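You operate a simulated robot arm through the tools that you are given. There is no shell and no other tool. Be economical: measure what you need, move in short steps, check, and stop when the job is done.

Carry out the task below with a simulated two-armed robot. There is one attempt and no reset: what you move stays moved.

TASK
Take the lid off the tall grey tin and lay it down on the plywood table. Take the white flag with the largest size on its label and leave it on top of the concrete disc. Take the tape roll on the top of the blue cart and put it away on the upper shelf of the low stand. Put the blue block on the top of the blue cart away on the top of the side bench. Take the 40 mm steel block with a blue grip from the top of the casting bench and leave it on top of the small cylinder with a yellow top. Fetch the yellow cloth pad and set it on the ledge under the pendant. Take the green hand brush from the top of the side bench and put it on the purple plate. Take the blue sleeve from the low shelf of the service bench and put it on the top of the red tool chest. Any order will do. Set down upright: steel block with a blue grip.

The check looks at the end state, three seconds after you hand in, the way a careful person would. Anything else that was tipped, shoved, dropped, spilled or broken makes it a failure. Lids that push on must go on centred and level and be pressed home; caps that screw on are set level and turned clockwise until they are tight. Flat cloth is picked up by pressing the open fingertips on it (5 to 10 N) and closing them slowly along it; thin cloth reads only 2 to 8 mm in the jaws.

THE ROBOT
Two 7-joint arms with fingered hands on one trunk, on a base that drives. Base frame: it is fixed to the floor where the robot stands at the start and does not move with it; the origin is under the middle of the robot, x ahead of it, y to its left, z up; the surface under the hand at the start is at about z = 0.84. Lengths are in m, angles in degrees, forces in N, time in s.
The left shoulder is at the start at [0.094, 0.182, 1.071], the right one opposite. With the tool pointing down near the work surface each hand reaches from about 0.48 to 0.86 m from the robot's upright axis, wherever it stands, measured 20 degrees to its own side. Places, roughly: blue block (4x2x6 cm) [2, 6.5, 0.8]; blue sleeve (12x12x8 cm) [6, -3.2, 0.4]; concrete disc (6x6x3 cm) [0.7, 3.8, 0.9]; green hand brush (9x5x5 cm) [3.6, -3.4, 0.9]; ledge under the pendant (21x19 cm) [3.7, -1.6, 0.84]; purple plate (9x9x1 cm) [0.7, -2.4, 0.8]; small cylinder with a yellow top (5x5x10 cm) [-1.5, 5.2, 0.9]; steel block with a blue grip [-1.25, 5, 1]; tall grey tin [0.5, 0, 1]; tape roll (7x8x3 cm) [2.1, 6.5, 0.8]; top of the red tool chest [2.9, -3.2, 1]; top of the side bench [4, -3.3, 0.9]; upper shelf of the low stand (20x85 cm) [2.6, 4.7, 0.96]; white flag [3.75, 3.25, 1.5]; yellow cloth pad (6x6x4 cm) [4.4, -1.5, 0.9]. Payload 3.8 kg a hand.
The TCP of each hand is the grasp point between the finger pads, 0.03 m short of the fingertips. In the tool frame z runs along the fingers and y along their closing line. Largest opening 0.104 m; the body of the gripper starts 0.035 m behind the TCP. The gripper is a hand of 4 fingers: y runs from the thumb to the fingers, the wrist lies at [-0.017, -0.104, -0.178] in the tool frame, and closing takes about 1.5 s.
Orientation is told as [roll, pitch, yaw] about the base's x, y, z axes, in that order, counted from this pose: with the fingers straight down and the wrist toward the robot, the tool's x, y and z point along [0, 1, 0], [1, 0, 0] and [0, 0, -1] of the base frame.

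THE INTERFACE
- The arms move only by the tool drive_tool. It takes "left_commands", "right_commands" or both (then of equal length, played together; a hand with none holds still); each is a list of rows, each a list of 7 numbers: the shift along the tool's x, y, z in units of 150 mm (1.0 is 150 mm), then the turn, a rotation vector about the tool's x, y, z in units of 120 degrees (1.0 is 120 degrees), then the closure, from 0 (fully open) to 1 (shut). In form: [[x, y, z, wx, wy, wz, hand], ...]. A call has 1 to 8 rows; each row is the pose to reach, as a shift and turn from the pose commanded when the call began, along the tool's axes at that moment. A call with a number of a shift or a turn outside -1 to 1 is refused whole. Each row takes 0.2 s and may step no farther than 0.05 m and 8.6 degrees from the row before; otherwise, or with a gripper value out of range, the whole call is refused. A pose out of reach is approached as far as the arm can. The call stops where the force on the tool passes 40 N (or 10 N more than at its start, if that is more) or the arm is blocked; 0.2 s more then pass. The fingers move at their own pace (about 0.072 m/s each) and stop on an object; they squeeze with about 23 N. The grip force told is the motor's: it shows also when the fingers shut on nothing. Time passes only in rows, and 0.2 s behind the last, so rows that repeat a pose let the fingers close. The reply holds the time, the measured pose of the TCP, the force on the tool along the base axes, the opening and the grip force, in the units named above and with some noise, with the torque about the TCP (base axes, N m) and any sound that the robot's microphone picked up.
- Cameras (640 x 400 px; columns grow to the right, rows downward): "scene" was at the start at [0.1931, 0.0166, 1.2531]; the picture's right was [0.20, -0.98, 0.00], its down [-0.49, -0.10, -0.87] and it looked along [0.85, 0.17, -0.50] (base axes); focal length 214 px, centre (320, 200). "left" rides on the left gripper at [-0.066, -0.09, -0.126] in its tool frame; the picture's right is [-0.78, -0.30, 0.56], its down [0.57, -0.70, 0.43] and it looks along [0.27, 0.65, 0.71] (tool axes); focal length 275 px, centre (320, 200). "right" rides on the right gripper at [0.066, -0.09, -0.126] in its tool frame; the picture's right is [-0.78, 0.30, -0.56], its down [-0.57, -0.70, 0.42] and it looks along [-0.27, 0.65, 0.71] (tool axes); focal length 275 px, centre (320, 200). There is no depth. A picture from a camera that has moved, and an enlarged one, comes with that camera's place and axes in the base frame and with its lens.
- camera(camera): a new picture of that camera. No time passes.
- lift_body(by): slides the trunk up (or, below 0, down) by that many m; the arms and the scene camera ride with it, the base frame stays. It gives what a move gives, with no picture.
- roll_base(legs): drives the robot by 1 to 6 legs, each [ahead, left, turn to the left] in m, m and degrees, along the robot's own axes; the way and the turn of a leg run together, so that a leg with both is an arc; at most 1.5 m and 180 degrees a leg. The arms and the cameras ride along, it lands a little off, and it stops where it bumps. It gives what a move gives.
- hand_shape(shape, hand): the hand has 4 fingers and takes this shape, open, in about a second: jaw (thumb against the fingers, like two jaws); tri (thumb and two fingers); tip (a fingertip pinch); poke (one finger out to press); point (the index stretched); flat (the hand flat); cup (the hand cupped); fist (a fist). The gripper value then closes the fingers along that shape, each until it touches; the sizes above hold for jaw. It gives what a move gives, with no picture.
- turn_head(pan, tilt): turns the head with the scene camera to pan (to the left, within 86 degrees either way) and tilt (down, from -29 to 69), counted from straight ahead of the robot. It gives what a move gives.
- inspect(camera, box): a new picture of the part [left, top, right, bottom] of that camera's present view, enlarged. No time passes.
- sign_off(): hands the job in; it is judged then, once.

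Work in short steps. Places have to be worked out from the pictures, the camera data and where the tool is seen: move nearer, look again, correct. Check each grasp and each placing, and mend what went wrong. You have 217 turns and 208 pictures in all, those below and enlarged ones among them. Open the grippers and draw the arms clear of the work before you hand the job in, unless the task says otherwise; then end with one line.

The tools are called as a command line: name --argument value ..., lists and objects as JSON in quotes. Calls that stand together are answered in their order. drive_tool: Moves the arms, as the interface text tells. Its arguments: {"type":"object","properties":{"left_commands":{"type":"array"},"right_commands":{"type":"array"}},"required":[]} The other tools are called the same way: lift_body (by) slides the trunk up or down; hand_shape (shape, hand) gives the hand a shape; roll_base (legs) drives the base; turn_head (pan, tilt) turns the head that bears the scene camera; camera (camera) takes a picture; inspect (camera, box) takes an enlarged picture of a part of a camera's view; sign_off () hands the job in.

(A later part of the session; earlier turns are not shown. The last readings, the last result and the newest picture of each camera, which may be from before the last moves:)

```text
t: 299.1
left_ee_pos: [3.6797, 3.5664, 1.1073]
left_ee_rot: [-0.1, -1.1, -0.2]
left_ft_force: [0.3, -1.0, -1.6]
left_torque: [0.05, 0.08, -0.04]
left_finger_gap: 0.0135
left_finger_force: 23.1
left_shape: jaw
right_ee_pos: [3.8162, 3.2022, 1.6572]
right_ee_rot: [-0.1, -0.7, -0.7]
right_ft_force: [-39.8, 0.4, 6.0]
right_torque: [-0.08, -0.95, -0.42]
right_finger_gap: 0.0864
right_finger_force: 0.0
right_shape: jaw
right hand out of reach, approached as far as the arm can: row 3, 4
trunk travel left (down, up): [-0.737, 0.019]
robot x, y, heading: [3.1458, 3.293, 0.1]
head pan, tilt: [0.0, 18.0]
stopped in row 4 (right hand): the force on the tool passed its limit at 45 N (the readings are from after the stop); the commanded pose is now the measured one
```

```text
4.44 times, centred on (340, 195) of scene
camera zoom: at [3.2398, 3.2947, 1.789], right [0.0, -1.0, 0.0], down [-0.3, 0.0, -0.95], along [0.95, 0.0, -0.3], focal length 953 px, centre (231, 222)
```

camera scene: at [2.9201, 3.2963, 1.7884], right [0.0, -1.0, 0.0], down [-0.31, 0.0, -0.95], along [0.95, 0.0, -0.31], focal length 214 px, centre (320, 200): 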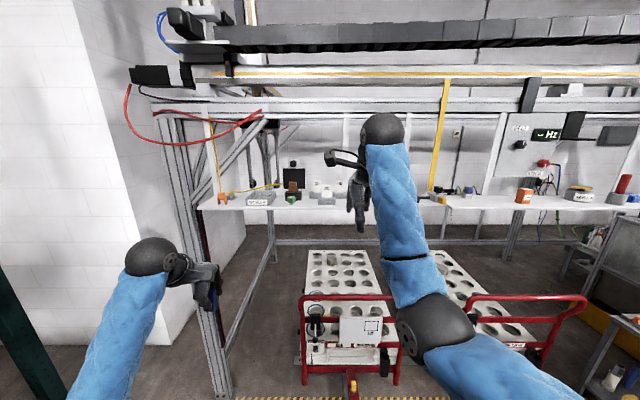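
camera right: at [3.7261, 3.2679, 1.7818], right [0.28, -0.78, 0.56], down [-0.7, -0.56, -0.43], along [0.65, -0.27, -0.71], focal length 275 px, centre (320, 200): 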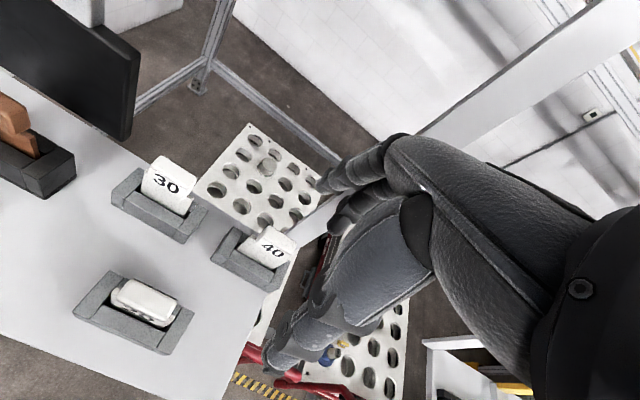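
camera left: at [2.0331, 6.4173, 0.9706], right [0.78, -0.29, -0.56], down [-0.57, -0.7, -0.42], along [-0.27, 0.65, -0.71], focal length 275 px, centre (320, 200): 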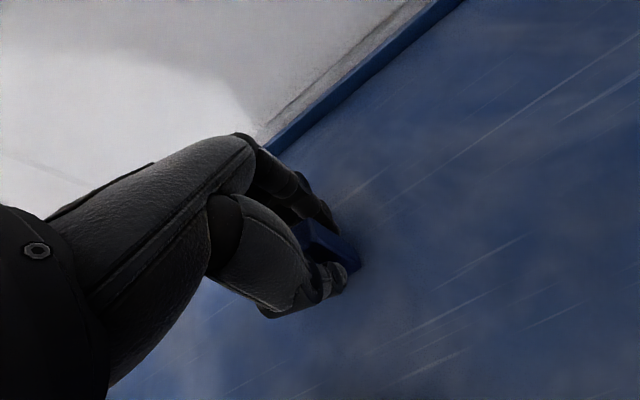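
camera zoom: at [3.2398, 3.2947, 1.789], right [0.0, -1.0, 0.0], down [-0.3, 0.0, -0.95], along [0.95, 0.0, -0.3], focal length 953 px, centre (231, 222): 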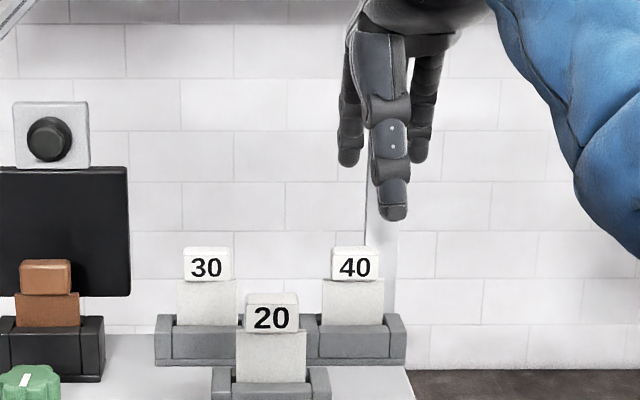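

Blocked: a vertical strut stands right behind flag 40, so fingers cannot go behind it. I back off and re-plan: grip across y, with the hand pitched 45° and the fingers pointing forward-down.

drive_tool --right_commands '[[0, -0.15, -0.05, 0, 0, 0, 0], [0, -0.4, -0.1, 0, 0, 0, 0], [0, -0.7, -0.1, 0, 0, 0, 0], [0, -0.99, -0.1, 0, 0, 0, 0]]'

drive_tool --right_commands '[[0, -0.2, 0, -0.04, -0.04, -0.04, 0], [0, -0.4, 0, -0.08, -0.08, -0.08, 0], [0, -0.4, 0, -0.12, -0.12, -0.12, 0], [0, -0.4, 0, -0.16, -0.16, -0.16, 0], [0, -0.4, 0, -0.2, -0.2, -0.2, 0], [0, -0.4, 0, -0.24, -0.24, -0.24, 0], [0, -0.4, 0, -0.28, -0.28, -0.28, 0], [0, -0.4, 0, -0.32, -0.32, -0.32, 0]]'

drive_tool --right_commands '[[0, 0, 0, -0.04, -0.04, -0.04, 0], [0, 0, 0, -0.08, -0.08, -0.08, 0], [0, 0, 0, -0.12, -0.12, -0.12, 0], [0, 0, 0, -0.16, -0.16, -0.16, 0], [0, 0, 0, -0.2, -0.2, -0.2, 0], [0, 0, 0, -0.24, -0.24, -0.24, 0], [0, 0, 0, -0.257, -0.257, -0.257, 0]]'

drive_tool --right_commands '[[0, 0, 0, 0, 0.07, 0, 0.3], [0, 0, 0, 0, 0.14, 0, 0.3], [0, 0, 0, 0, 0.21, 0, 0.3], [0, 0, 0, 0, 0.28, 0, 0.3], [0, 0, 0, 0, 0.35, 0, 0.3], [0, 0, 0, 0, 0.375, 0, 0.3]]'

camera --camera "scene"

```text
t: 300.1
left_ee_pos: [3.6881, 3.5674, 1.1025]
left_ee_rot: [-0.1, -0.7, -0.2]
left_ft_force: [-0.6, -0.1, -0.3]
left_torque: [-0.02, 0.06, 0.02]
left_finger_gap: 0.0137
left_finger_force: 22.7
left_shape: jaw
right_ee_pos: [3.737, 3.2051, 1.6624]
right_ee_rot: [-0.1, -0.2, -0.9]
right_ft_force: [0.8, 0.4, -0.4]
right_torque: [0.01, -0.02, 0.0]
right_finger_gap: 0.1038
right_finger_force: 0.0
right_shape: jaw
right hand out of reach, approached as far as the arm can: row 3, 4
trunk travel left (down, up): [-0.737, 0.019]
robot x, y, heading: [3.1536, 3.2998, -0.2]
head pan, tilt: [0.0, 18.0]
```

```text
t: 301.9
left_ee_pos: [3.6866, 3.5674, 1.1042]
left_ee_rot: [0.0, -0.7, -0.2]
left_ft_force: [-0.6, -0.4, -1.1]
left_torque: [0.03, 0.01, -0.02]
left_finger_gap: 0.0134
left_finger_force: 23.1
left_shape: jaw
right_ee_pos: [3.6732, 3.2053, 1.662]
right_ee_rot: [-51.0, -19.5, 50.1]
right_ft_force: [0.3, 0.8, -0.6]
right_torque: [0.0, 0.0, 0.0]
right_finger_gap: 0.1039
right_finger_force: 0.0
right_shape: jaw
right hand out of reach, approached as far as the arm can: row 1, 2, 3, 4
trunk travel left (down, up): [-0.737, 0.019]
robot x, y, heading: [3.1493, 3.2984, -0.3]
head pan, tilt: [0.0, 18.0]
```

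```text
t: 303.5
left_ee_pos: [3.687, 3.5675, 1.104]
left_ee_rot: [-0.1, -0.8, -0.2]
left_ft_force: [-0.8, 0.3, -0.4]
left_torque: [-0.04, -0.01, 0.02]
left_finger_gap: 0.0137
left_finger_force: 22.7
left_shape: jaw
right_ee_pos: [3.6746, 3.2047, 1.663]
right_ee_rot: [-90.5, -0.1, 89.2]
right_ft_force: [0.2, 0.2, 0.1]
right_torque: [-0.02, 0.02, 0.0]
right_finger_gap: 0.1039
right_finger_force: 0.0
right_shape: jaw
trunk travel left (down, up): [-0.737, 0.019]
robot x, y, heading: [3.146, 3.2947, -0.2]
head pan, tilt: [0.0, 18.0]
```

```text
t: 304.9
left_ee_pos: [3.6855, 3.5675, 1.1039]
left_ee_rot: [-0.1, -0.9, -0.2]
left_ft_force: [0.2, -0.3, -0.5]
left_torque: [0.02, -0.03, -0.04]
left_finger_gap: 0.0136
left_finger_force: 22.8
left_shape: jaw
right_ee_pos: [3.6755, 3.2051, 1.662]
right_ee_rot: [-45.2, -0.2, 88.9]
right_ft_force: [-0.9, -0.9, 0.4]
right_torque: [-0.02, 0.02, 0.01]
right_finger_gap: 0.0728
right_finger_force: 0.0
right_shape: jaw
trunk travel left (down, up): [-0.737, 0.019]
robot x, y, heading: [3.1474, 3.2954, -0.0]
head pan, tilt: [0.0, 18.0]
```

```text
74 pictures are left
camera scene: at [3.2513, 3.2953, 1.7883], right [0.0, -1.0, 0.0], down [-0.31, 0.0, -0.95], along [0.95, 0.0, -0.31], focal length 214 px, centre (320, 200)
```

scene: 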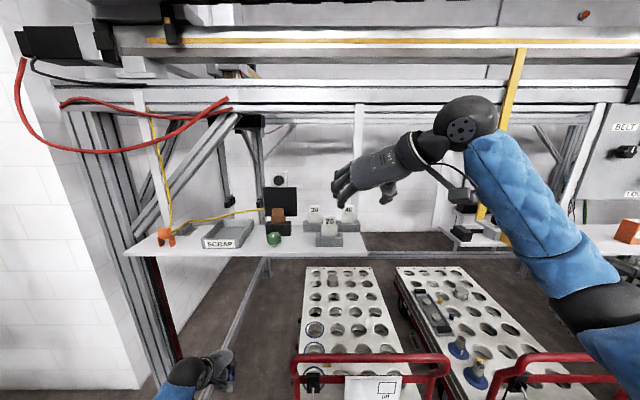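

The orientation is right. I take up the approach line, about 10 cm short of the flag along the finger direction, and look.

drive_tool --right_commands '[[-0.32, 0, 0, 0, 0, 0, 0.3], [-0.32, -0.01, 0.3, 0, 0, 0, 0.3], [-0.32, -0.01, 0.6, 0, 0, 0, 0.3], [-0.32, -0.01, 0.6, 0, 0, 0, 0.3]]'

camera --camera "right"

inspect --camera "scene" --box '[280, 150, 440, 260]'

```text
t: 305.9
left_ee_pos: [3.6866, 3.5682, 1.1037]
left_ee_rot: [-0.1, -0.8, -0.2]
left_ft_force: [0.6, 0.2, -1.5]
left_torque: [0.01, 0.02, 0.01]
left_finger_gap: 0.0134
left_finger_force: 23.4
left_shape: jaw
right_ee_pos: [3.7722, 3.2047, 1.6329]
right_ee_rot: [-45.4, 0.0, 89.0]
right_ft_force: [0.1, 0.2, 0.4]
right_torque: [0.02, -0.02, -0.03]
right_finger_gap: 0.0731
right_finger_force: 0.1
right_shape: jaw
trunk travel left (down, up): [-0.737, 0.019]
robot x, y, heading: [3.1474, 3.2951, -0.3]
head pan, tilt: [0.0, 18.0]
```

```text
73 pictures are left
camera right: at [3.6353, 3.1161, 1.6738], right [0.15, 0.29, 0.94], down [0.69, -0.71, 0.11], along [0.7, 0.64, -0.31], focal length 275 px, centre (320, 200)
```

right: 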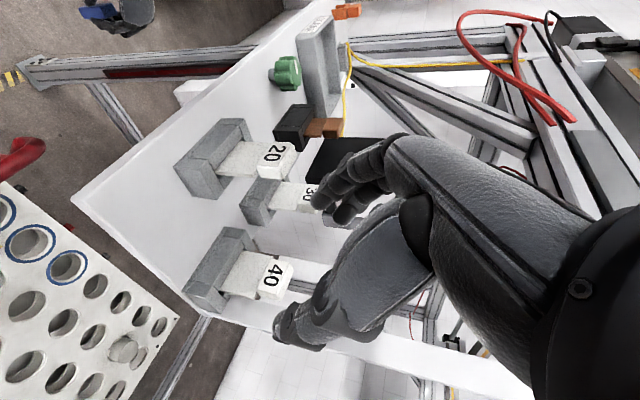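

```text
3.64 times, centred on (360, 205) of scene
camera zoom: at [3.2505, 3.2961, 1.7884], right [0.0, -1.0, 0.0], down [-0.31, 0.0, -0.95], along [0.95, 0.0, -0.31], focal length 780 px, centre (174, 182)
```

zoom: 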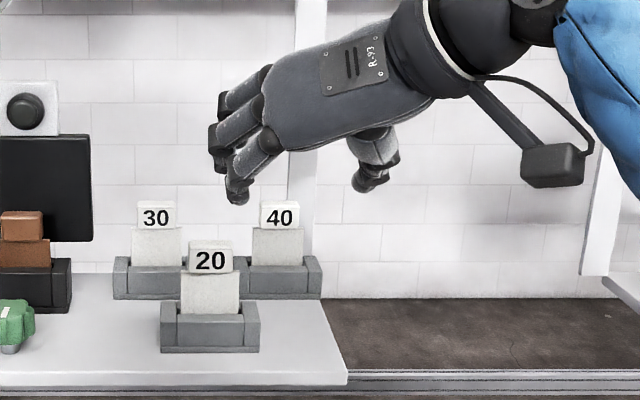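

Label 40 is at (3.837, 3.212, 1.570). I slide in along the finger axis by 10 cm.

drive_tool --right_commands '[[0, 0.035, 0.2, 0, 0, 0, 0.3], [0, 0.035, 0.4, 0, 0, 0, 0.3], [0, 0.035, 0.55, 0, 0, 0, 0.3], [0, 0.035, 0.66, 0, 0, 0, 0.3], [0, 0.035, 0.66, 0, 0, 0, 0.3]]'

camera --camera "right"

inspect --camera "scene" --box '[280, 150, 440, 260]'

```text
t: 307.1
left_ee_pos: [3.6857, 3.5673, 1.1039]
left_ee_rot: [-0.1, -0.8, -0.3]
left_ft_force: [-0.3, -0.5, -0.7]
left_torque: [0.0, 0.01, -0.02]
left_finger_gap: 0.0138
left_finger_force: 23.3
left_shape: jaw
right_ee_pos: [3.8426, 3.2068, 1.5656]
right_ee_rot: [-45.4, -0.1, 89.1]
right_ft_force: [0.2, -0.6, -0.2]
right_torque: [-0.02, 0.0, -0.02]
right_finger_gap: 0.073
right_finger_force: 0.1
right_shape: jaw
trunk travel left (down, up): [-0.737, 0.019]
robot x, y, heading: [3.1474, 3.2978, 0.0]
head pan, tilt: [0.0, 18.0]
```

```text
71 pictures are left
camera right: at [3.7041, 3.1189, 1.6061], right [0.15, 0.29, 0.94], down [0.69, -0.71, 0.11], along [0.7, 0.64, -0.31], focal length 275 px, centre (320, 200)
```

right: 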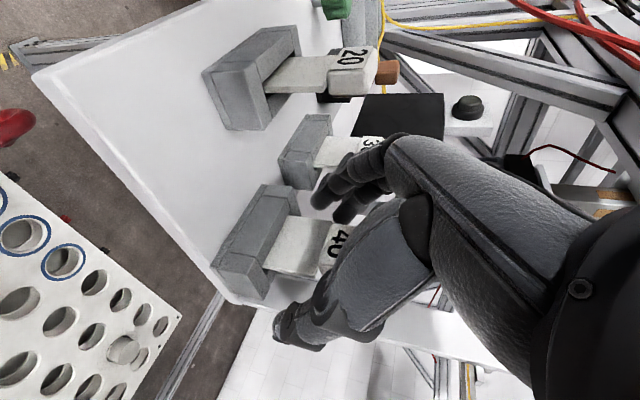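

```text
3.64 times, centred on (360, 205) of scene
camera zoom: at [3.2508, 3.2951, 1.7884], right [0.0, -1.0, 0.0], down [-0.31, 0.0, -0.95], along [0.95, 0.0, -0.31], focal length 780 px, centre (174, 182)
```

zoom: 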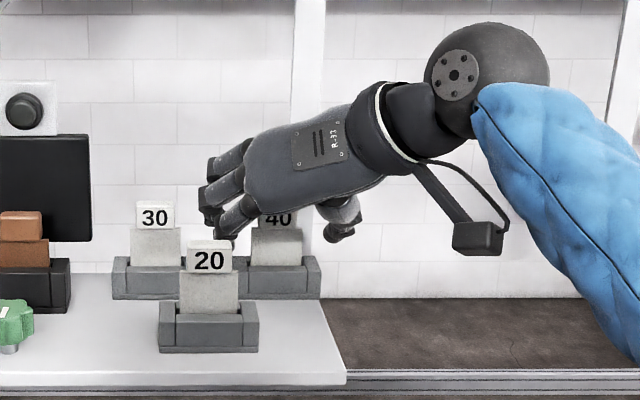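

Flag 40 is between thumb and fingers. I close slowly.

drive_tool --right_commands '[[0, 0, 0, 0, 0, 0, 0.5], [0, 0, 0, 0, 0, 0, 0.65], [0, 0, 0, 0, 0, 0, 0.8], [0, 0, 0, 0, 0, 0, 1], [0, 0, 0, 0, 0, 0, 1], [0, 0, 0, 0, 0, 0, 1]]'

camera --camera "right"

```text
t: 308.5
left_ee_pos: [3.6875, 3.5672, 1.1043]
left_ee_rot: [-0.1, -0.8, -0.1]
left_ft_force: [0.8, 1.0, -0.9]
left_torque: [0.0, -0.01, 0.01]
left_finger_gap: 0.0137
left_finger_force: 22.8
left_shape: jaw
right_ee_pos: [3.843, 3.2066, 1.5649]
right_ee_rot: [-45.4, -0.1, 89.2]
right_ft_force: [4.0, 0.0, 0.9]
right_torque: [0.11, -0.04, 0.01]
right_finger_gap: 0.0145
right_finger_force: 23.0
right_shape: jaw
trunk travel left (down, up): [-0.737, 0.019]
robot x, y, heading: [3.1488, 3.2981, -0.4]
head pan, tilt: [0.0, 18.0]
```

```text
69 pictures are left
camera right: at [3.7056, 3.1188, 1.6061], right [0.15, 0.29, 0.94], down [0.69, -0.71, 0.11], along [0.7, 0.64, -0.31], focal length 275 px, centre (320, 200)
```

right: 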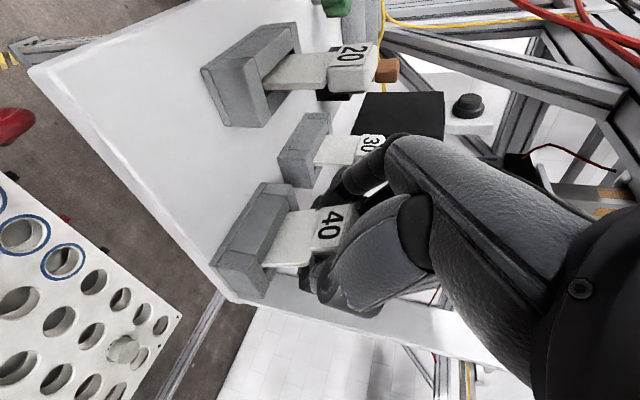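

The gap reads 14.5 mm, so I test with a slow 2.5 cm lift straight up.

drive_tool --right_commands '[[-0.03, 0, -0.03, 0, 0, 0, 1], [-0.06, 0, -0.06, 0, 0, 0, 1], [-0.12, 0, -0.12, 0, 0, 0, 1], [-0.12, 0, -0.12, 0, 0, 0, 1]]'

inspect --camera "scene" --box '[280, 150, 440, 260]'

```text
t: 309.5
left_ee_pos: [3.6868, 3.5671, 1.1046]
left_ee_rot: [-0.1, -0.8, -0.2]
left_ft_force: [0.2, 0.3, 0.3]
left_torque: [-0.02, -0.03, 0.02]
left_finger_gap: 0.0136
left_finger_force: 23.0
left_shape: jaw
right_ee_pos: [3.8432, 3.2081, 1.5893]
right_ee_rot: [-45.3, 0.0, 89.2]
right_ft_force: [-0.2, 0.0, 0.4]
right_torque: [0.03, -0.02, 0.02]
right_finger_gap: 0.0102
right_finger_force: 22.8
right_shape: jaw
trunk travel left (down, up): [-0.737, 0.019]
robot x, y, heading: [3.149, 3.2984, -0.2]
head pan, tilt: [0.0, 18.0]
```

```text
3.64 times, centred on (360, 205) of scene
camera zoom: at [3.2522, 3.2953, 1.7883], right [0.0, -1.0, 0.0], down [-0.31, 0.0, -0.95], along [0.95, 0.0, -0.31], focal length 780 px, centre (174, 182)
```

zoom: 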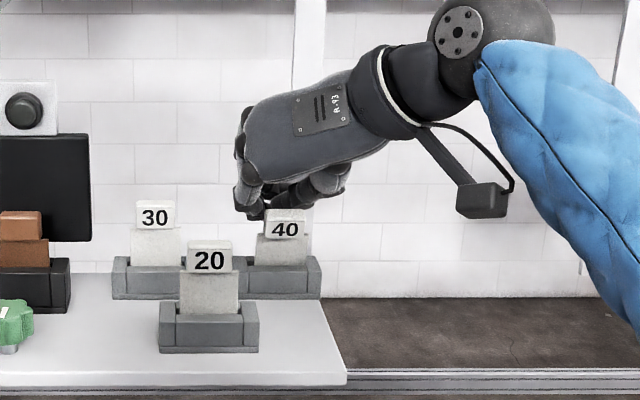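

The fingers slipped off the top; the flag still stands in its tray. I open, back up along the axis, and re-measure.

drive_tool --right_commands '[[0, 0, 0, 0, 0, 0, 0.6], [0, 0, -0.1, 0, 0, 0, 0.3], [0, 0, -0.35, 0, 0, 0, 0.3], [0, 0, -0.4, 0, 0, 0, 0.3], [0, 0, -0.4, 0, 0, 0, 0.3]]'

inspect --camera "right" --box '[180, 130, 380, 320]'

inspect --camera "scene" --box '[300, 170, 400, 245]'

```text
t: 310.7
left_ee_pos: [3.6865, 3.5671, 1.1026]
left_ee_rot: [-0.1, -0.8, -0.2]
left_ft_force: [0.1, 0.2, -0.4]
left_torque: [0.02, -0.02, -0.03]
left_finger_gap: 0.0133
left_finger_force: 22.9
left_shape: jaw
right_ee_pos: [3.8009, 3.2078, 1.6311]
right_ee_rot: [-45.3, -0.1, 89.2]
right_ft_force: [-0.1, -0.3, -0.2]
right_torque: [0.03, -0.01, 0.02]
right_finger_gap: 0.0725
right_finger_force: 0.1
right_shape: jaw
trunk travel left (down, up): [-0.737, 0.019]
robot x, y, heading: [3.1474, 3.294, -0.4]
head pan, tilt: [0.0, 18.0]
```

```text
2.11 times, centred on (280, 225) of right
camera zoom: at [3.6637, 3.12, 1.6722], right [0.15, 0.29, 0.94], down [0.69, -0.71, 0.11], along [0.7, 0.64, -0.31], focal length 580 px, centre (404, 147)
```

zoom: 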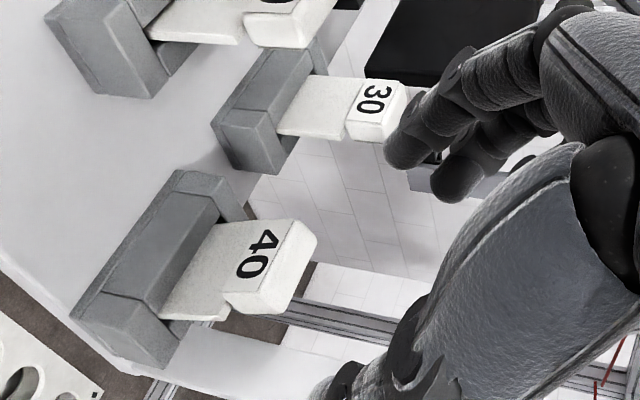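

```text
5.33 times, centred on (350, 208) of scene
camera zoom: at [3.2519, 3.2954, 1.7883], right [0.0, -1.0, 0.0], down [-0.31, 0.0, -0.95], along [0.95, 0.0, -0.31], focal length 1144 px, centre (160, 160)
```

zoom: 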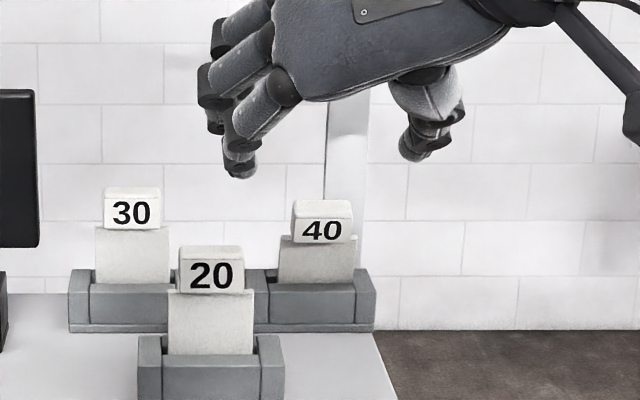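

The flag leans forward; its cap centre is now (3.829, 3.208, 1.566). The fingertips meet first, about 2 cm beyond the TCP, which squeezed it out, so I aim the TCP at (3.819, 3.208, 1.570).

drive_tool --right_commands '[[0.1, 0, 0, 0, 0, 0, 0.3], [0.203, 0, 0.1, 0, 0, 0, 0.3], [0.203, 0, 0.25, 0, 0, 0, 0.3], [0.203, 0, 0.372, 0, 0, 0, 0.3], [0.203, 0, 0.372, 0, 0, 0, 0.3]]'

drive_tool --right_commands '[[0, 0, 0, 0, 0, 0, 0.5], [0, 0, 0, 0, 0, 0, 0.65], [0, 0, 0, 0, 0, 0, 0.8], [0, 0, 0, 0, 0, 0, 1], [0, 0, 0, 0, 0, 0, 1], [0, 0, 0, 0, 0, 0, 1]]'

inspect --camera "right" --box '[180, 130, 380, 320]'

```text
t: 311.9
left_ee_pos: [3.687, 3.5674, 1.1029]
left_ee_rot: [-0.1, -0.8, -0.3]
left_ft_force: [0.0, 0.2, -1.2]
left_torque: [0.0, 0.02, -0.03]
left_finger_gap: 0.0136
left_finger_force: 22.9
left_shape: jaw
right_ee_pos: [3.8198, 3.2064, 1.5703]
right_ee_rot: [-45.4, -0.1, 89.2]
right_ft_force: [0.1, -0.3, 0.3]
right_torque: [0.0, -0.01, -0.03]
right_finger_gap: 0.0726
right_finger_force: 0.1
right_shape: jaw
trunk travel left (down, up): [-0.737, 0.019]
robot x, y, heading: [3.1474, 3.298, -0.1]
head pan, tilt: [0.0, 18.0]
```

```text
t: 313.3
left_ee_pos: [3.6865, 3.5681, 1.1036]
left_ee_rot: [-0.1, -0.7, -0.2]
left_ft_force: [0.7, 1.0, -1.3]
left_torque: [0.0, -0.02, -0.05]
left_finger_gap: 0.0136
left_finger_force: 22.9
left_shape: jaw
right_ee_pos: [3.8187, 3.2073, 1.5706]
right_ee_rot: [-45.5, -0.1, 89.2]
right_ft_force: [-0.2, 0.0, -0.9]
right_torque: [0.01, 0.02, 0.1]
right_finger_gap: 0.0303
right_finger_force: 23.1
right_shape: jaw
trunk travel left (down, up): [-0.737, 0.019]
robot x, y, heading: [3.151, 3.2956, -0.1]
head pan, tilt: [0.0, 18.0]
```

```text
2.11 times, centred on (280, 225) of right
camera zoom: at [3.681, 3.1189, 1.6122], right [0.15, 0.29, 0.94], down [0.69, -0.71, 0.11], along [0.7, 0.64, -0.31], focal length 580 px, centre (404, 147)
```

zoom: 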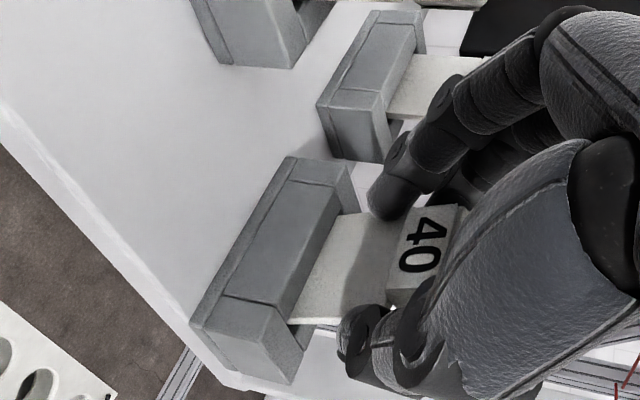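

A firm grip at 30 mm now. I lift slowly straight up out of the tray.

drive_tool --right_commands '[[-0.03, 0, -0.03, 0, 0, 0, 1], [-0.07, 0, -0.07, 0, 0, 0, 1], [-0.14, 0, -0.14, 0, 0, 0, 1], [-0.25, 0, -0.25, 0, 0, 0, 1], [-0.36, 0, -0.36, 0, 0, 0, 1], [-0.36, 0, -0.36, 0, 0, 0, 1]]'

inspect --camera "scene" --box '[280, 130, 440, 250]'

```text
t: 314.7
left_ee_pos: [3.6871, 3.567, 1.1035]
left_ee_rot: [-0.2, -0.9, -0.2]
left_ft_force: [0.0, -1.6, -0.3]
left_torque: [0.01, -0.01, -0.01]
left_finger_gap: 0.0137
left_finger_force: 22.8
left_shape: jaw
right_ee_pos: [3.8195, 3.2078, 1.6489]
right_ee_rot: [-45.4, -0.1, 89.1]
right_ft_force: [-0.6, 0.4, -0.4]
right_torque: [0.0, -0.01, -0.02]
right_finger_gap: 0.0303
right_finger_force: 23.0
right_shape: jaw
trunk travel left (down, up): [-0.737, 0.019]
robot x, y, heading: [3.1499, 3.2977, -0.3]
head pan, tilt: [0.0, 18.0]
```

```text
3.33 times, centred on (360, 190) of scene
camera zoom: at [3.2516, 3.2951, 1.7883], right [0.0, -1.0, 0.0], down [-0.31, 0.0, -0.95], along [0.95, 0.0, -0.31], focal length 715 px, centre (187, 233)
```

zoom: 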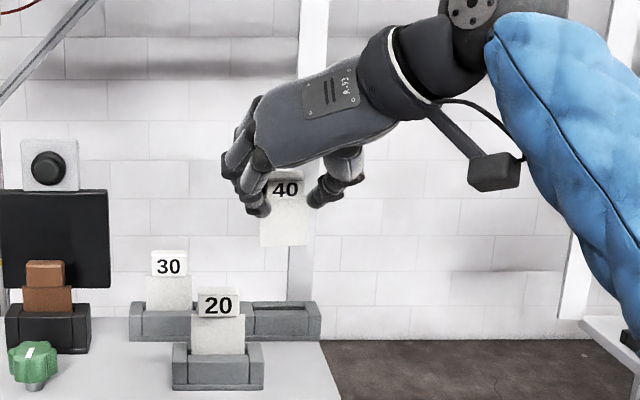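

Flag 40 is out. I back off, raise the left hand a bit, and lower the trunk for travel. Keeping heading east, I reverse the known route to the west aisle.

roll_base --legs '[[-0.5, 0, 0.2]]'

drive_tool --left_commands '[[0, 0, -0.25, 0, 0, 0, 1], [0, 0, -0.5, 0, 0, 0, 1], [0, 0, -0.75, 0, 0, 0, 1], [0, 0, -1, 0, 0, 0, 1]]'

lift_body --by -0.15

roll_base --legs '[[0, -1.0, 0], [0, -0.55, 0], [-1.3, 0, 0], [-1.3, 0, 0]]'

turn_head --pan 30 --tilt 35

camera --camera "scene"

```text
t: 317.7
left_ee_pos: [3.1871, 3.5713, 1.1031]
left_ee_rot: [-0.2, -0.8, 0.0]
left_ft_force: [-0.2, -0.4, -0.4]
left_torque: [-0.01, 0.01, 0.01]
left_finger_gap: 0.0136
left_finger_force: 22.9
left_shape: jaw
right_ee_pos: [3.3208, 3.212, 1.6467]
right_ee_rot: [-45.4, -0.1, 89.2]
right_ft_force: [0.0, -0.1, -1.0]
right_torque: [-0.03, 0.03, -0.04]
right_finger_gap: 0.0304
right_finger_force: 22.9
right_shape: jaw
trunk travel left (down, up): [-0.737, 0.019]
robot x, y, heading: [2.6495, 3.2958, 0.1]
head pan, tilt: [0.0, 18.0]
```

```text
t: 318.7
left_ee_pos: [3.1863, 3.5699, 1.2531]
left_ee_rot: [0.0, -0.8, 0.1]
left_ft_force: [-0.5, -0.1, -0.5]
left_torque: [0.0, -0.01, 0.02]
left_finger_gap: 0.0137
left_finger_force: 22.8
left_shape: jaw
right_ee_pos: [3.3194, 3.2102, 1.6468]
right_ee_rot: [-45.3, -0.1, 89.3]
right_ft_force: [0.2, -0.4, -0.1]
right_torque: [0.0, 0.03, 0.01]
right_finger_gap: 0.03
right_finger_force: 22.9
right_shape: jaw
trunk travel left (down, up): [-0.737, 0.019]
robot x, y, heading: [2.6512, 3.3006, -0.0]
head pan, tilt: [0.0, 18.0]
```

```text
t: 320.4
left_ee_pos: [3.1842, 3.5718, 1.1045]
left_ee_rot: [-0.1, -0.8, 0.0]
left_ft_force: [-0.6, 0.2, 0.1]
left_torque: [0.03, -0.04, -0.02]
left_finger_gap: 0.0136
left_finger_force: 22.8
left_shape: jaw
right_ee_pos: [3.3187, 3.2123, 1.4982]
right_ee_rot: [-45.4, -0.1, 89.2]
right_ft_force: [-0.5, 0.5, -0.4]
right_torque: [0.0, 0.0, 0.02]
right_finger_gap: 0.0303
right_finger_force: 23.7
right_shape: jaw
trunk travel left (down, up): [-0.587, 0.169]
robot x, y, heading: [2.6497, 3.2995, -0.2]
head pan, tilt: [0.0, 18.0]
```

```text
t: 340.7
left_ee_pos: [0.5903, 1.963, 1.1041]
left_ee_rot: [0.0, -0.8, 1.6]
left_ft_force: [-0.6, 0.0, 0.1]
left_torque: [0.0, 0.0, 0.0]
left_finger_gap: 0.0135
left_finger_force: 23.6
left_shape: jaw
right_ee_pos: [0.736, 1.6073, 1.4967]
right_ee_rot: [-45.5, 0.0, 91.0]
right_ft_force: [-0.5, 0.1, 0.0]
right_torque: [0.01, -0.01, 0.0]
right_finger_gap: 0.0303
right_finger_force: 23.2
right_shape: jaw
trunk travel left (down, up): [-0.587, 0.169]
robot x, y, heading: [0.0612, 1.674, 1.7]
head pan, tilt: [0.0, 18.0]
```

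```text
t: 341.7
left_ee_pos: [0.5901, 1.9632, 1.1037]
left_ee_rot: [-0.1, -0.7, 1.7]
left_ft_force: [-0.2, 0.0, -0.8]
left_torque: [-0.02, 0.01, -0.05]
left_finger_gap: 0.0135
left_finger_force: 22.6
left_shape: jaw
right_ee_pos: [0.7364, 1.6082, 1.4974]
right_ee_rot: [-45.3, -0.1, 91.0]
right_ft_force: [0.6, 0.3, 0.1]
right_torque: [0.01, -0.03, 0.02]
right_finger_gap: 0.0301
right_finger_force: 23.2
right_shape: jaw
trunk travel left (down, up): [-0.587, 0.169]
robot x, y, heading: [0.063, 1.6742, 1.8]
head pan, tilt: [30.0, 35.0]
```

```text
63 pictures are left
camera scene: at [0.1517, 1.7198, 1.6113], right [0.52, -0.85, 0.0], down [-0.49, -0.3, -0.82], along [0.7, 0.43, -0.57], focal length 214 px, centre (320, 200)
```

scene: 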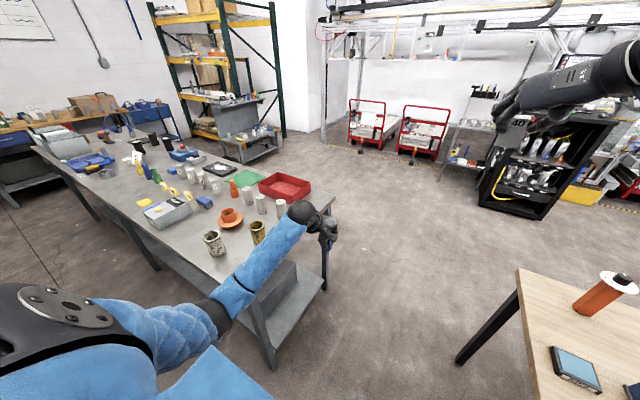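

Now I back to x≈-0.36 and strafe left up the aisle to y≈3.8.

roll_base --legs '[[-0.4, 0.05, -1.8], [0, 1.1, 0], [0, 1.0, 0]]'

turn_head --pan 0 --tilt 38

camera --camera "scene"

```text
t: 354.2
left_ee_pos: [0.2372, 4.0803, 1.1038]
left_ee_rot: [0.0, -0.8, -1.8]
left_ft_force: [-0.9, 0.0, -0.1]
left_torque: [0.0, 0.01, 0.01]
left_finger_gap: 0.0136
left_finger_force: 22.7
left_shape: jaw
right_ee_pos: [0.3614, 3.7173, 1.4984]
right_ee_rot: [-45.5, -0.1, 87.4]
right_ft_force: [0.5, -0.1, -0.2]
right_torque: [0.01, 0.0, 0.0]
right_finger_gap: 0.0305
right_finger_force: 23.1
right_shape: jaw
trunk travel left (down, up): [-0.587, 0.169]
robot x, y, heading: [-0.3083, 3.8272, -1.6]
head pan, tilt: [30.0, 35.0]
```

```text
t: 355.2
left_ee_pos: [0.2377, 4.0813, 1.1028]
left_ee_rot: [-0.1, -0.7, -1.9]
left_ft_force: [0.5, 1.1, -1.1]
left_torque: [0.0, -0.01, 0.0]
left_finger_gap: 0.0137
left_finger_force: 23.1
left_shape: jaw
right_ee_pos: [0.362, 3.7179, 1.4974]
right_ee_rot: [-45.5, -0.1, 87.4]
right_ft_force: [-1.8, -0.3, 0.4]
right_torque: [0.03, -0.06, 0.01]
right_finger_gap: 0.0303
right_finger_force: 22.7
right_shape: jaw
trunk travel left (down, up): [-0.587, 0.169]
robot x, y, heading: [-0.3053, 3.8268, -1.7]
head pan, tilt: [0.0, 38.0]
```

```text
62 pictures are left
camera scene: at [-0.2065, 3.8207, 1.6067], right [-0.03, -1.0, 0.0], down [-0.62, 0.02, -0.79], along [0.79, -0.02, -0.62], focal length 214 px, centre (320, 200)
```

scene: 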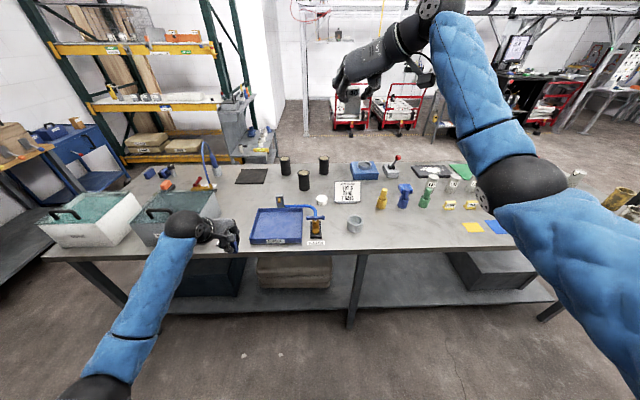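

inspect --camera "scene" --box '[240, 150, 400, 260]'

```text
3.64 times, centred on (320, 205) of scene
camera zoom: at [-0.2065, 3.8207, 1.6067], right [-0.03, -1.0, 0.0], down [-0.62, 0.02, -0.79], along [0.79, -0.02, -0.62], focal length 780 px, centre (320, 182)
```

zoom: 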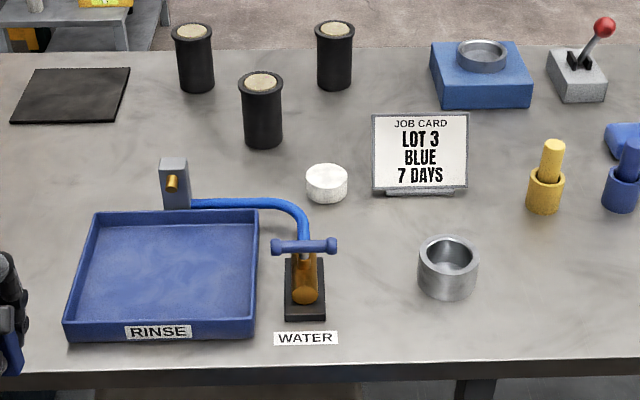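

The disc is at about (0.691, 3.789), top z≈0.915. I raise the left hand and drive in to align; then I check the flag's pose with the wrist camera.

drive_tool --left_commands '[[0, 0, -0.25, 0, 0, 0, 1], [0, 0, -0.5, 0, 0, 0, 1], [0, 0, -0.75, 0, 0, 0, 1], [0, 0, -1, 0, 0, 0, 1]]'

roll_base --legs '[[0.31, 0.05, 1.6]]'

lift_body --by -0.22

camera --camera "right"

camera --camera "scene"

```text
t: 356.2
left_ee_pos: [0.2343, 4.0829, 1.2548]
left_ee_rot: [-0.1, -0.8, -1.8]
left_ft_force: [-0.3, 0.0, -1.1]
left_torque: [0.0, -0.03, 0.01]
left_finger_gap: 0.014
left_finger_force: 23.0
left_shape: jaw
right_ee_pos: [0.3612, 3.7171, 1.4964]
right_ee_rot: [-45.4, -0.1, 87.5]
right_ft_force: [0.5, 0.9, -0.9]
right_torque: [-0.01, 0.0, -0.01]
right_finger_gap: 0.0302
right_finger_force: 22.9
right_shape: jaw
trunk travel left (down, up): [-0.587, 0.169]
robot x, y, heading: [-0.307, 3.8248, -2.0]
head pan, tilt: [0.0, 38.0]
```

```text
t: 358.3
left_ee_pos: [0.5305, 4.1476, 1.2541]
left_ee_rot: [0.0, -0.8, 0.2]
left_ft_force: [-0.7, 0.4, -0.5]
left_torque: [0.0, 0.01, 0.04]
left_finger_gap: 0.0137
left_finger_force: 22.6
left_shape: jaw
right_ee_pos: [0.6724, 3.7866, 1.4972]
right_ee_rot: [-45.3, -0.1, 89.5]
right_ft_force: [-0.4, 0.3, -1.6]
right_torque: [-0.02, 0.05, -0.01]
right_finger_gap: 0.0302
right_finger_force: 23.1
right_shape: jaw
trunk travel left (down, up): [-0.587, 0.169]
robot x, y, heading: [0.0012, 3.8693, 0.2]
head pan, tilt: [0.0, 38.0]
```

```text
t: 360.6
left_ee_pos: [0.531, 4.1472, 1.0362]
left_ee_rot: [-0.1, -0.9, 0.1]
left_ft_force: [-0.2, -0.2, -0.7]
left_torque: [-0.03, 0.01, 0.01]
left_finger_gap: 0.0138
left_finger_force: 22.6
left_shape: jaw
right_ee_pos: [0.6716, 3.7868, 1.2774]
right_ee_rot: [-45.4, -0.1, 89.5]
right_ft_force: [-1.0, -0.2, -0.2]
right_torque: [0.0, -0.01, -0.01]
right_finger_gap: 0.0303
right_finger_force: 23.0
right_shape: jaw
trunk travel left (down, up): [-0.367, 0.389]
robot x, y, heading: [0.0029, 3.8686, 0.4]
head pan, tilt: [0.0, 38.0]
```

```text
60 pictures are left
camera right: at [0.5332, 3.6975, 1.3192], right [0.15, 0.29, 0.94], down [0.7, -0.71, 0.11], along [0.7, 0.64, -0.31], focal length 275 px, centre (320, 200)
```

right: 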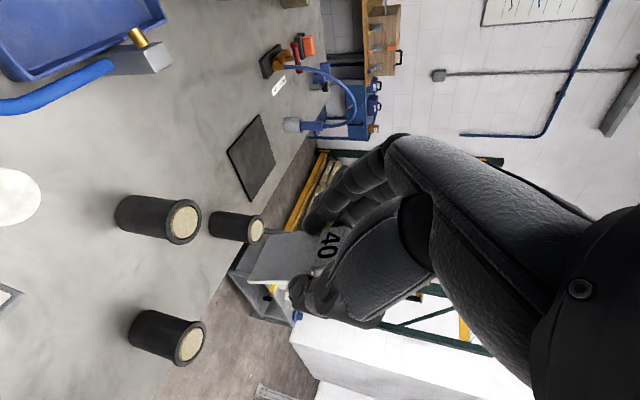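

```text
59 pictures are left
camera scene: at [0.1353, 3.8697, 1.3856], right [0.0, -1.0, 0.0], down [-0.62, 0.0, -0.79], along [0.79, 0.0, -0.62], focal length 214 px, centre (320, 200)
```

scene: 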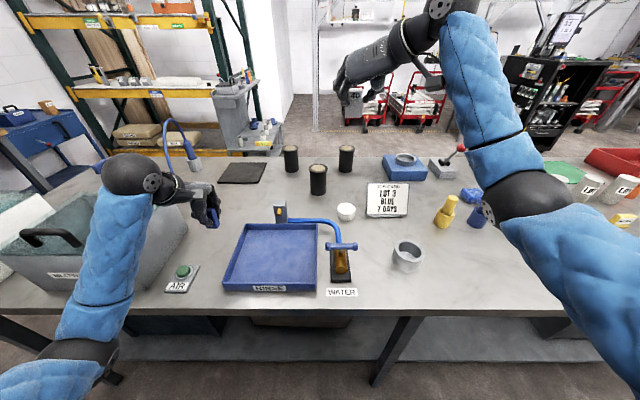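

The flag leans about 27° in the hand (bottom forward). I pitch the hand 27° further down to bring the flag upright, then check.

drive_tool --right_commands '[[0, 0, 0, 0, 0.06, 0, 1], [0, 0, 0, 0, 0.12, 0, 1], [0, 0, 0, 0, 0.18, 0, 1], [0, 0, 0, 0, 0.225, 0, 1], [0, 0, 0, 0, 0.225, 0, 1]]'

drive_tool --right_commands '[[0.1, 0, 0.3, 0, 0, 0, 1], [0.2, 0.01, 0.6, 0, 0, 0, 1], [0.27, 0.01, 0.9, 0, 0, 0, 1], [0.27, 0.01, 0.98, 0, 0, 0, 1], [0.27, 0.01, 0.98, 0, 0, 0, 1]]'

inspect --camera "scene" --box '[270, 110, 430, 270]'

camera --camera "right"

```text
t: 361.8
left_ee_pos: [0.5313, 4.1465, 1.0353]
left_ee_rot: [-0.1, -0.8, 0.2]
left_ft_force: [-1.3, -0.8, -0.7]
left_torque: [0.03, 0.04, -0.01]
left_finger_gap: 0.014
left_finger_force: 23.2
left_shape: jaw
right_ee_pos: [0.6667, 3.7853, 1.2742]
right_ee_rot: [-18.4, 0.0, 89.5]
right_ft_force: [0.5, -0.7, 0.1]
right_torque: [-0.01, 0.01, 0.01]
right_finger_gap: 0.0301
right_finger_force: 23.1
right_shape: jaw
right hand out of reach, approached as far as the arm can: row 4, 5
trunk travel left (down, up): [-0.367, 0.389]
robot x, y, heading: [-0.0024, 3.872, 0.3]
head pan, tilt: [0.0, 38.0]
```

```text
t: 363.0
left_ee_pos: [0.5313, 4.1477, 1.034]
left_ee_rot: [-0.1, -0.8, 0.2]
left_ft_force: [0.0, 0.1, -0.7]
left_torque: [0.0, -0.02, -0.05]
left_finger_gap: 0.0137
left_finger_force: 23.2
left_shape: jaw
right_ee_pos: [0.6745, 3.7874, 1.1234]
right_ee_rot: [-18.4, -0.1, 89.5]
right_ft_force: [0.0, 0.3, 0.9]
right_torque: [0.01, 0.01, 0.01]
right_finger_gap: 0.0304
right_finger_force: 23.1
right_shape: jaw
trunk travel left (down, up): [-0.367, 0.389]
robot x, y, heading: [0.0003, 3.871, 0.0]
head pan, tilt: [0.0, 38.0]
```

```text
2.50 times, centred on (350, 190) of scene
camera zoom: at [0.1359, 3.8695, 1.3855], right [0.0, -1.0, 0.0], down [-0.62, 0.0, -0.79], along [0.79, 0.0, -0.62], focal length 536 px, centre (245, 225)
```

zoom: 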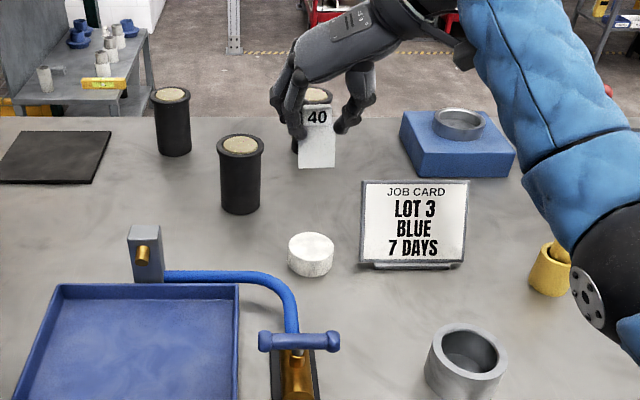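

```text
57 pictures are left
camera right: at [0.57, 3.6985, 1.2222], right [0.56, 0.29, 0.77], down [0.67, -0.71, -0.22], along [0.48, 0.64, -0.59], focal length 275 px, centre (320, 200)
```

right: 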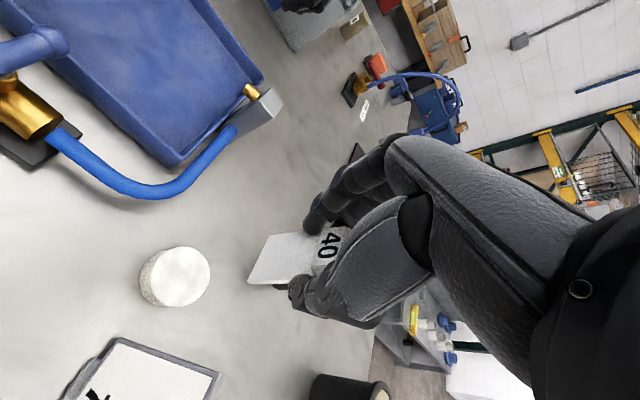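

The flag hangs upright with its bottom centre at (0.6725, 3.785, 1.054); the disc centre is ≈(0.686, 3.786). I move over and down to just above the disc.

drive_tool --right_commands '[[-0.08, 0, 0.03, 0, 0, 0, 1], [0, 0, 0.25, 0, 0, 0, 1], [0.08, 0, 0.5, 0, 0, 0, 1], [0.14, 0, 0.7, 0, 0, 0, 1], [0.165, 0, 0.78, 0, 0, 0, 1], [0.165, 0, 0.78, 0, 0, 0, 1]]'

inspect --camera "scene" --box '[300, 140, 400, 220]'

inspect --camera "right" --box '[180, 160, 380, 340]'

```text
t: 364.4
left_ee_pos: [0.5312, 4.1471, 1.0348]
left_ee_rot: [-0.1, -0.8, 0.2]
left_ft_force: [-0.7, -0.1, -0.6]
left_torque: [0.03, -0.01, 0.0]
left_finger_gap: 0.0135
left_finger_force: 22.8
left_shape: jaw
right_ee_pos: [0.6883, 3.7863, 1.0044]
right_ee_rot: [-18.3, 0.1, 89.4]
right_ft_force: [0.2, 0.1, -0.2]
right_torque: [0.01, -0.02, -0.01]
right_finger_gap: 0.0304
right_finger_force: 22.6
right_shape: jaw
trunk travel left (down, up): [-0.367, 0.389]
robot x, y, heading: [0.0019, 3.8697, 0.4]
head pan, tilt: [0.0, 38.0]
```

```text
5.00 times, centred on (350, 180) of scene
camera zoom: at [0.1357, 3.8697, 1.3855], right [0.0, -1.0, 0.0], down [-0.62, 0.0, -0.79], along [0.79, 0.0, -0.62], focal length 1072 px, centre (170, 300)
```

zoom: 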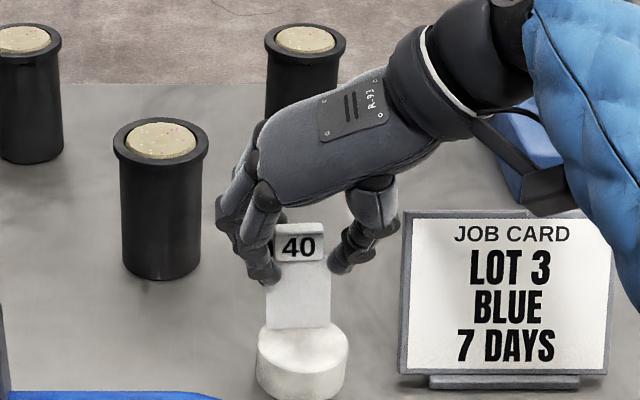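

```text
2.22 times, centred on (280, 250) of right
camera zoom: at [0.5843, 3.6972, 1.1023], right [0.56, 0.29, 0.77], down [0.67, -0.71, -0.22], along [0.48, 0.65, -0.59], focal length 612 px, centre (409, 89)
```

zoom: 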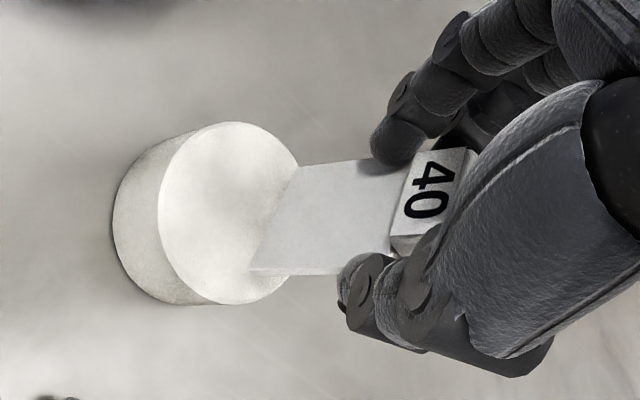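

Well aligned; the flag bottom is about 2 cm above the disc. I lower in small steps until contact.

drive_tool --right_commands '[[0.03, 0, 0.02, 0, 0, 0, 1], [0.043, 0, 0.05, 0, 0, 0, 1], [0.055, 0, 0.085, 0, 0, 0, 1], [0.055, 0, 0.085, 0, 0, 0, 1]]'

inspect --camera "right" --box '[180, 160, 380, 340]'

```text
t: 365.4
left_ee_pos: [0.5288, 4.1475, 1.0345]
left_ee_rot: [-0.1, -0.9, 0.2]
left_ft_force: [-0.1, -0.3, -0.9]
left_torque: [0.02, 0.01, -0.02]
left_finger_gap: 0.0138
left_finger_force: 22.7
left_shape: jaw
right_ee_pos: [0.6841, 3.7852, 0.994]
right_ee_rot: [-18.8, -0.1, 89.4]
right_ft_force: [1.4, -5.6, 21.2]
right_torque: [-0.21, -0.12, -0.18]
right_finger_gap: 0.0318
right_finger_force: 22.4
right_shape: jaw
trunk travel left (down, up): [-0.367, 0.389]
robot x, y, heading: [0.0008, 3.8704, 0.2]
head pan, tilt: [0.0, 38.0]
```

```text
2.22 times, centred on (280, 250) of right
camera zoom: at [0.5789, 3.6962, 1.0908], right [0.56, 0.29, 0.78], down [0.67, -0.71, -0.22], along [0.49, 0.65, -0.59], focal length 612 px, centre (409, 89)
```

zoom: 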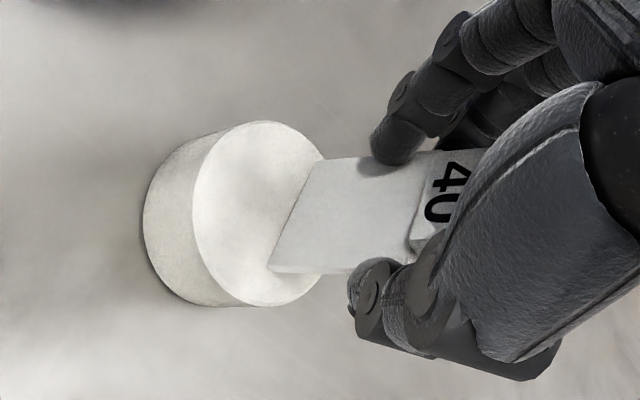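

Touching the disc with the flag about 1.2 cm beyond its centre. I ease up 4 mm, shift back 10 mm, and set down lightly.

drive_tool --right_commands '[[-0.015, 0, -0.04, 0, 0, 0, 1], [0.03, -0.02, -0.065, 0, 0, 0, 1], [0.05, -0.025, -0.06, 0, 0, 0, 1], [0.055, -0.025, -0.04, 0, 0, 0, 1], [0.055, -0.025, -0.04, 0, 0, 0, 1]]'

inspect --camera "right" --box '[180, 160, 380, 340]'

inspect --camera "scene" --box '[300, 140, 400, 220]'

```text
t: 366.6
left_ee_pos: [0.5298, 4.1474, 1.0356]
left_ee_rot: [0.0, -0.8, 0.2]
left_ft_force: [-0.3, 0.2, -0.7]
left_torque: [0.05, -0.02, -0.02]
left_finger_gap: 0.014
left_finger_force: 23.1
left_shape: jaw
right_ee_pos: [0.6749, 3.7828, 0.9921]
right_ee_rot: [-18.4, 0.1, 89.5]
right_ft_force: [0.8, -0.3, -1.0]
right_torque: [-0.02, 0.03, 0.03]
right_finger_gap: 0.0255
right_finger_force: 23.0
right_shape: jaw
trunk travel left (down, up): [-0.367, 0.389]
robot x, y, heading: [0.0023, 3.8682, 0.3]
head pan, tilt: [0.0, 38.0]
```

```text
2.22 times, centred on (280, 250) of right
camera zoom: at [0.5706, 3.694, 1.0908], right [0.56, 0.29, 0.77], down [0.67, -0.71, -0.22], along [0.48, 0.64, -0.59], focal length 612 px, centre (409, 89)
```

zoom: 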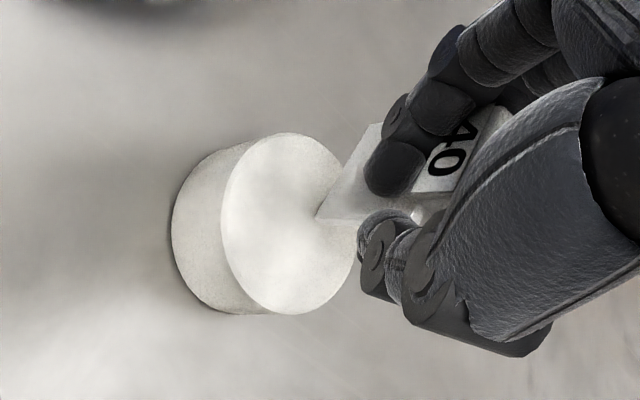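

```text
5.00 times, centred on (350, 180) of scene
camera zoom: at [0.1357, 3.8698, 1.3855], right [0.0, -1.0, 0.0], down [-0.62, 0.0, -0.79], along [0.79, 0.0, -0.62], focal length 1072 px, centre (170, 300)
```

zoom: 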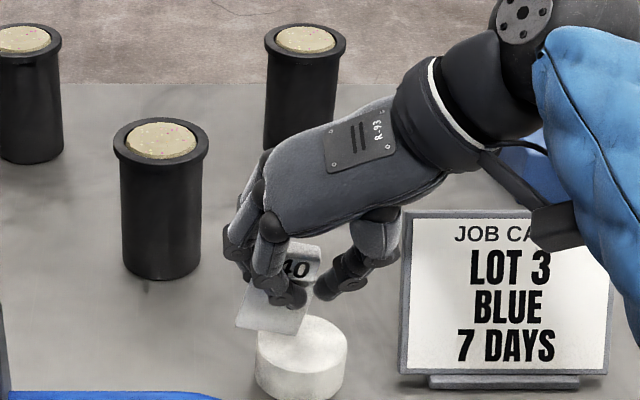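

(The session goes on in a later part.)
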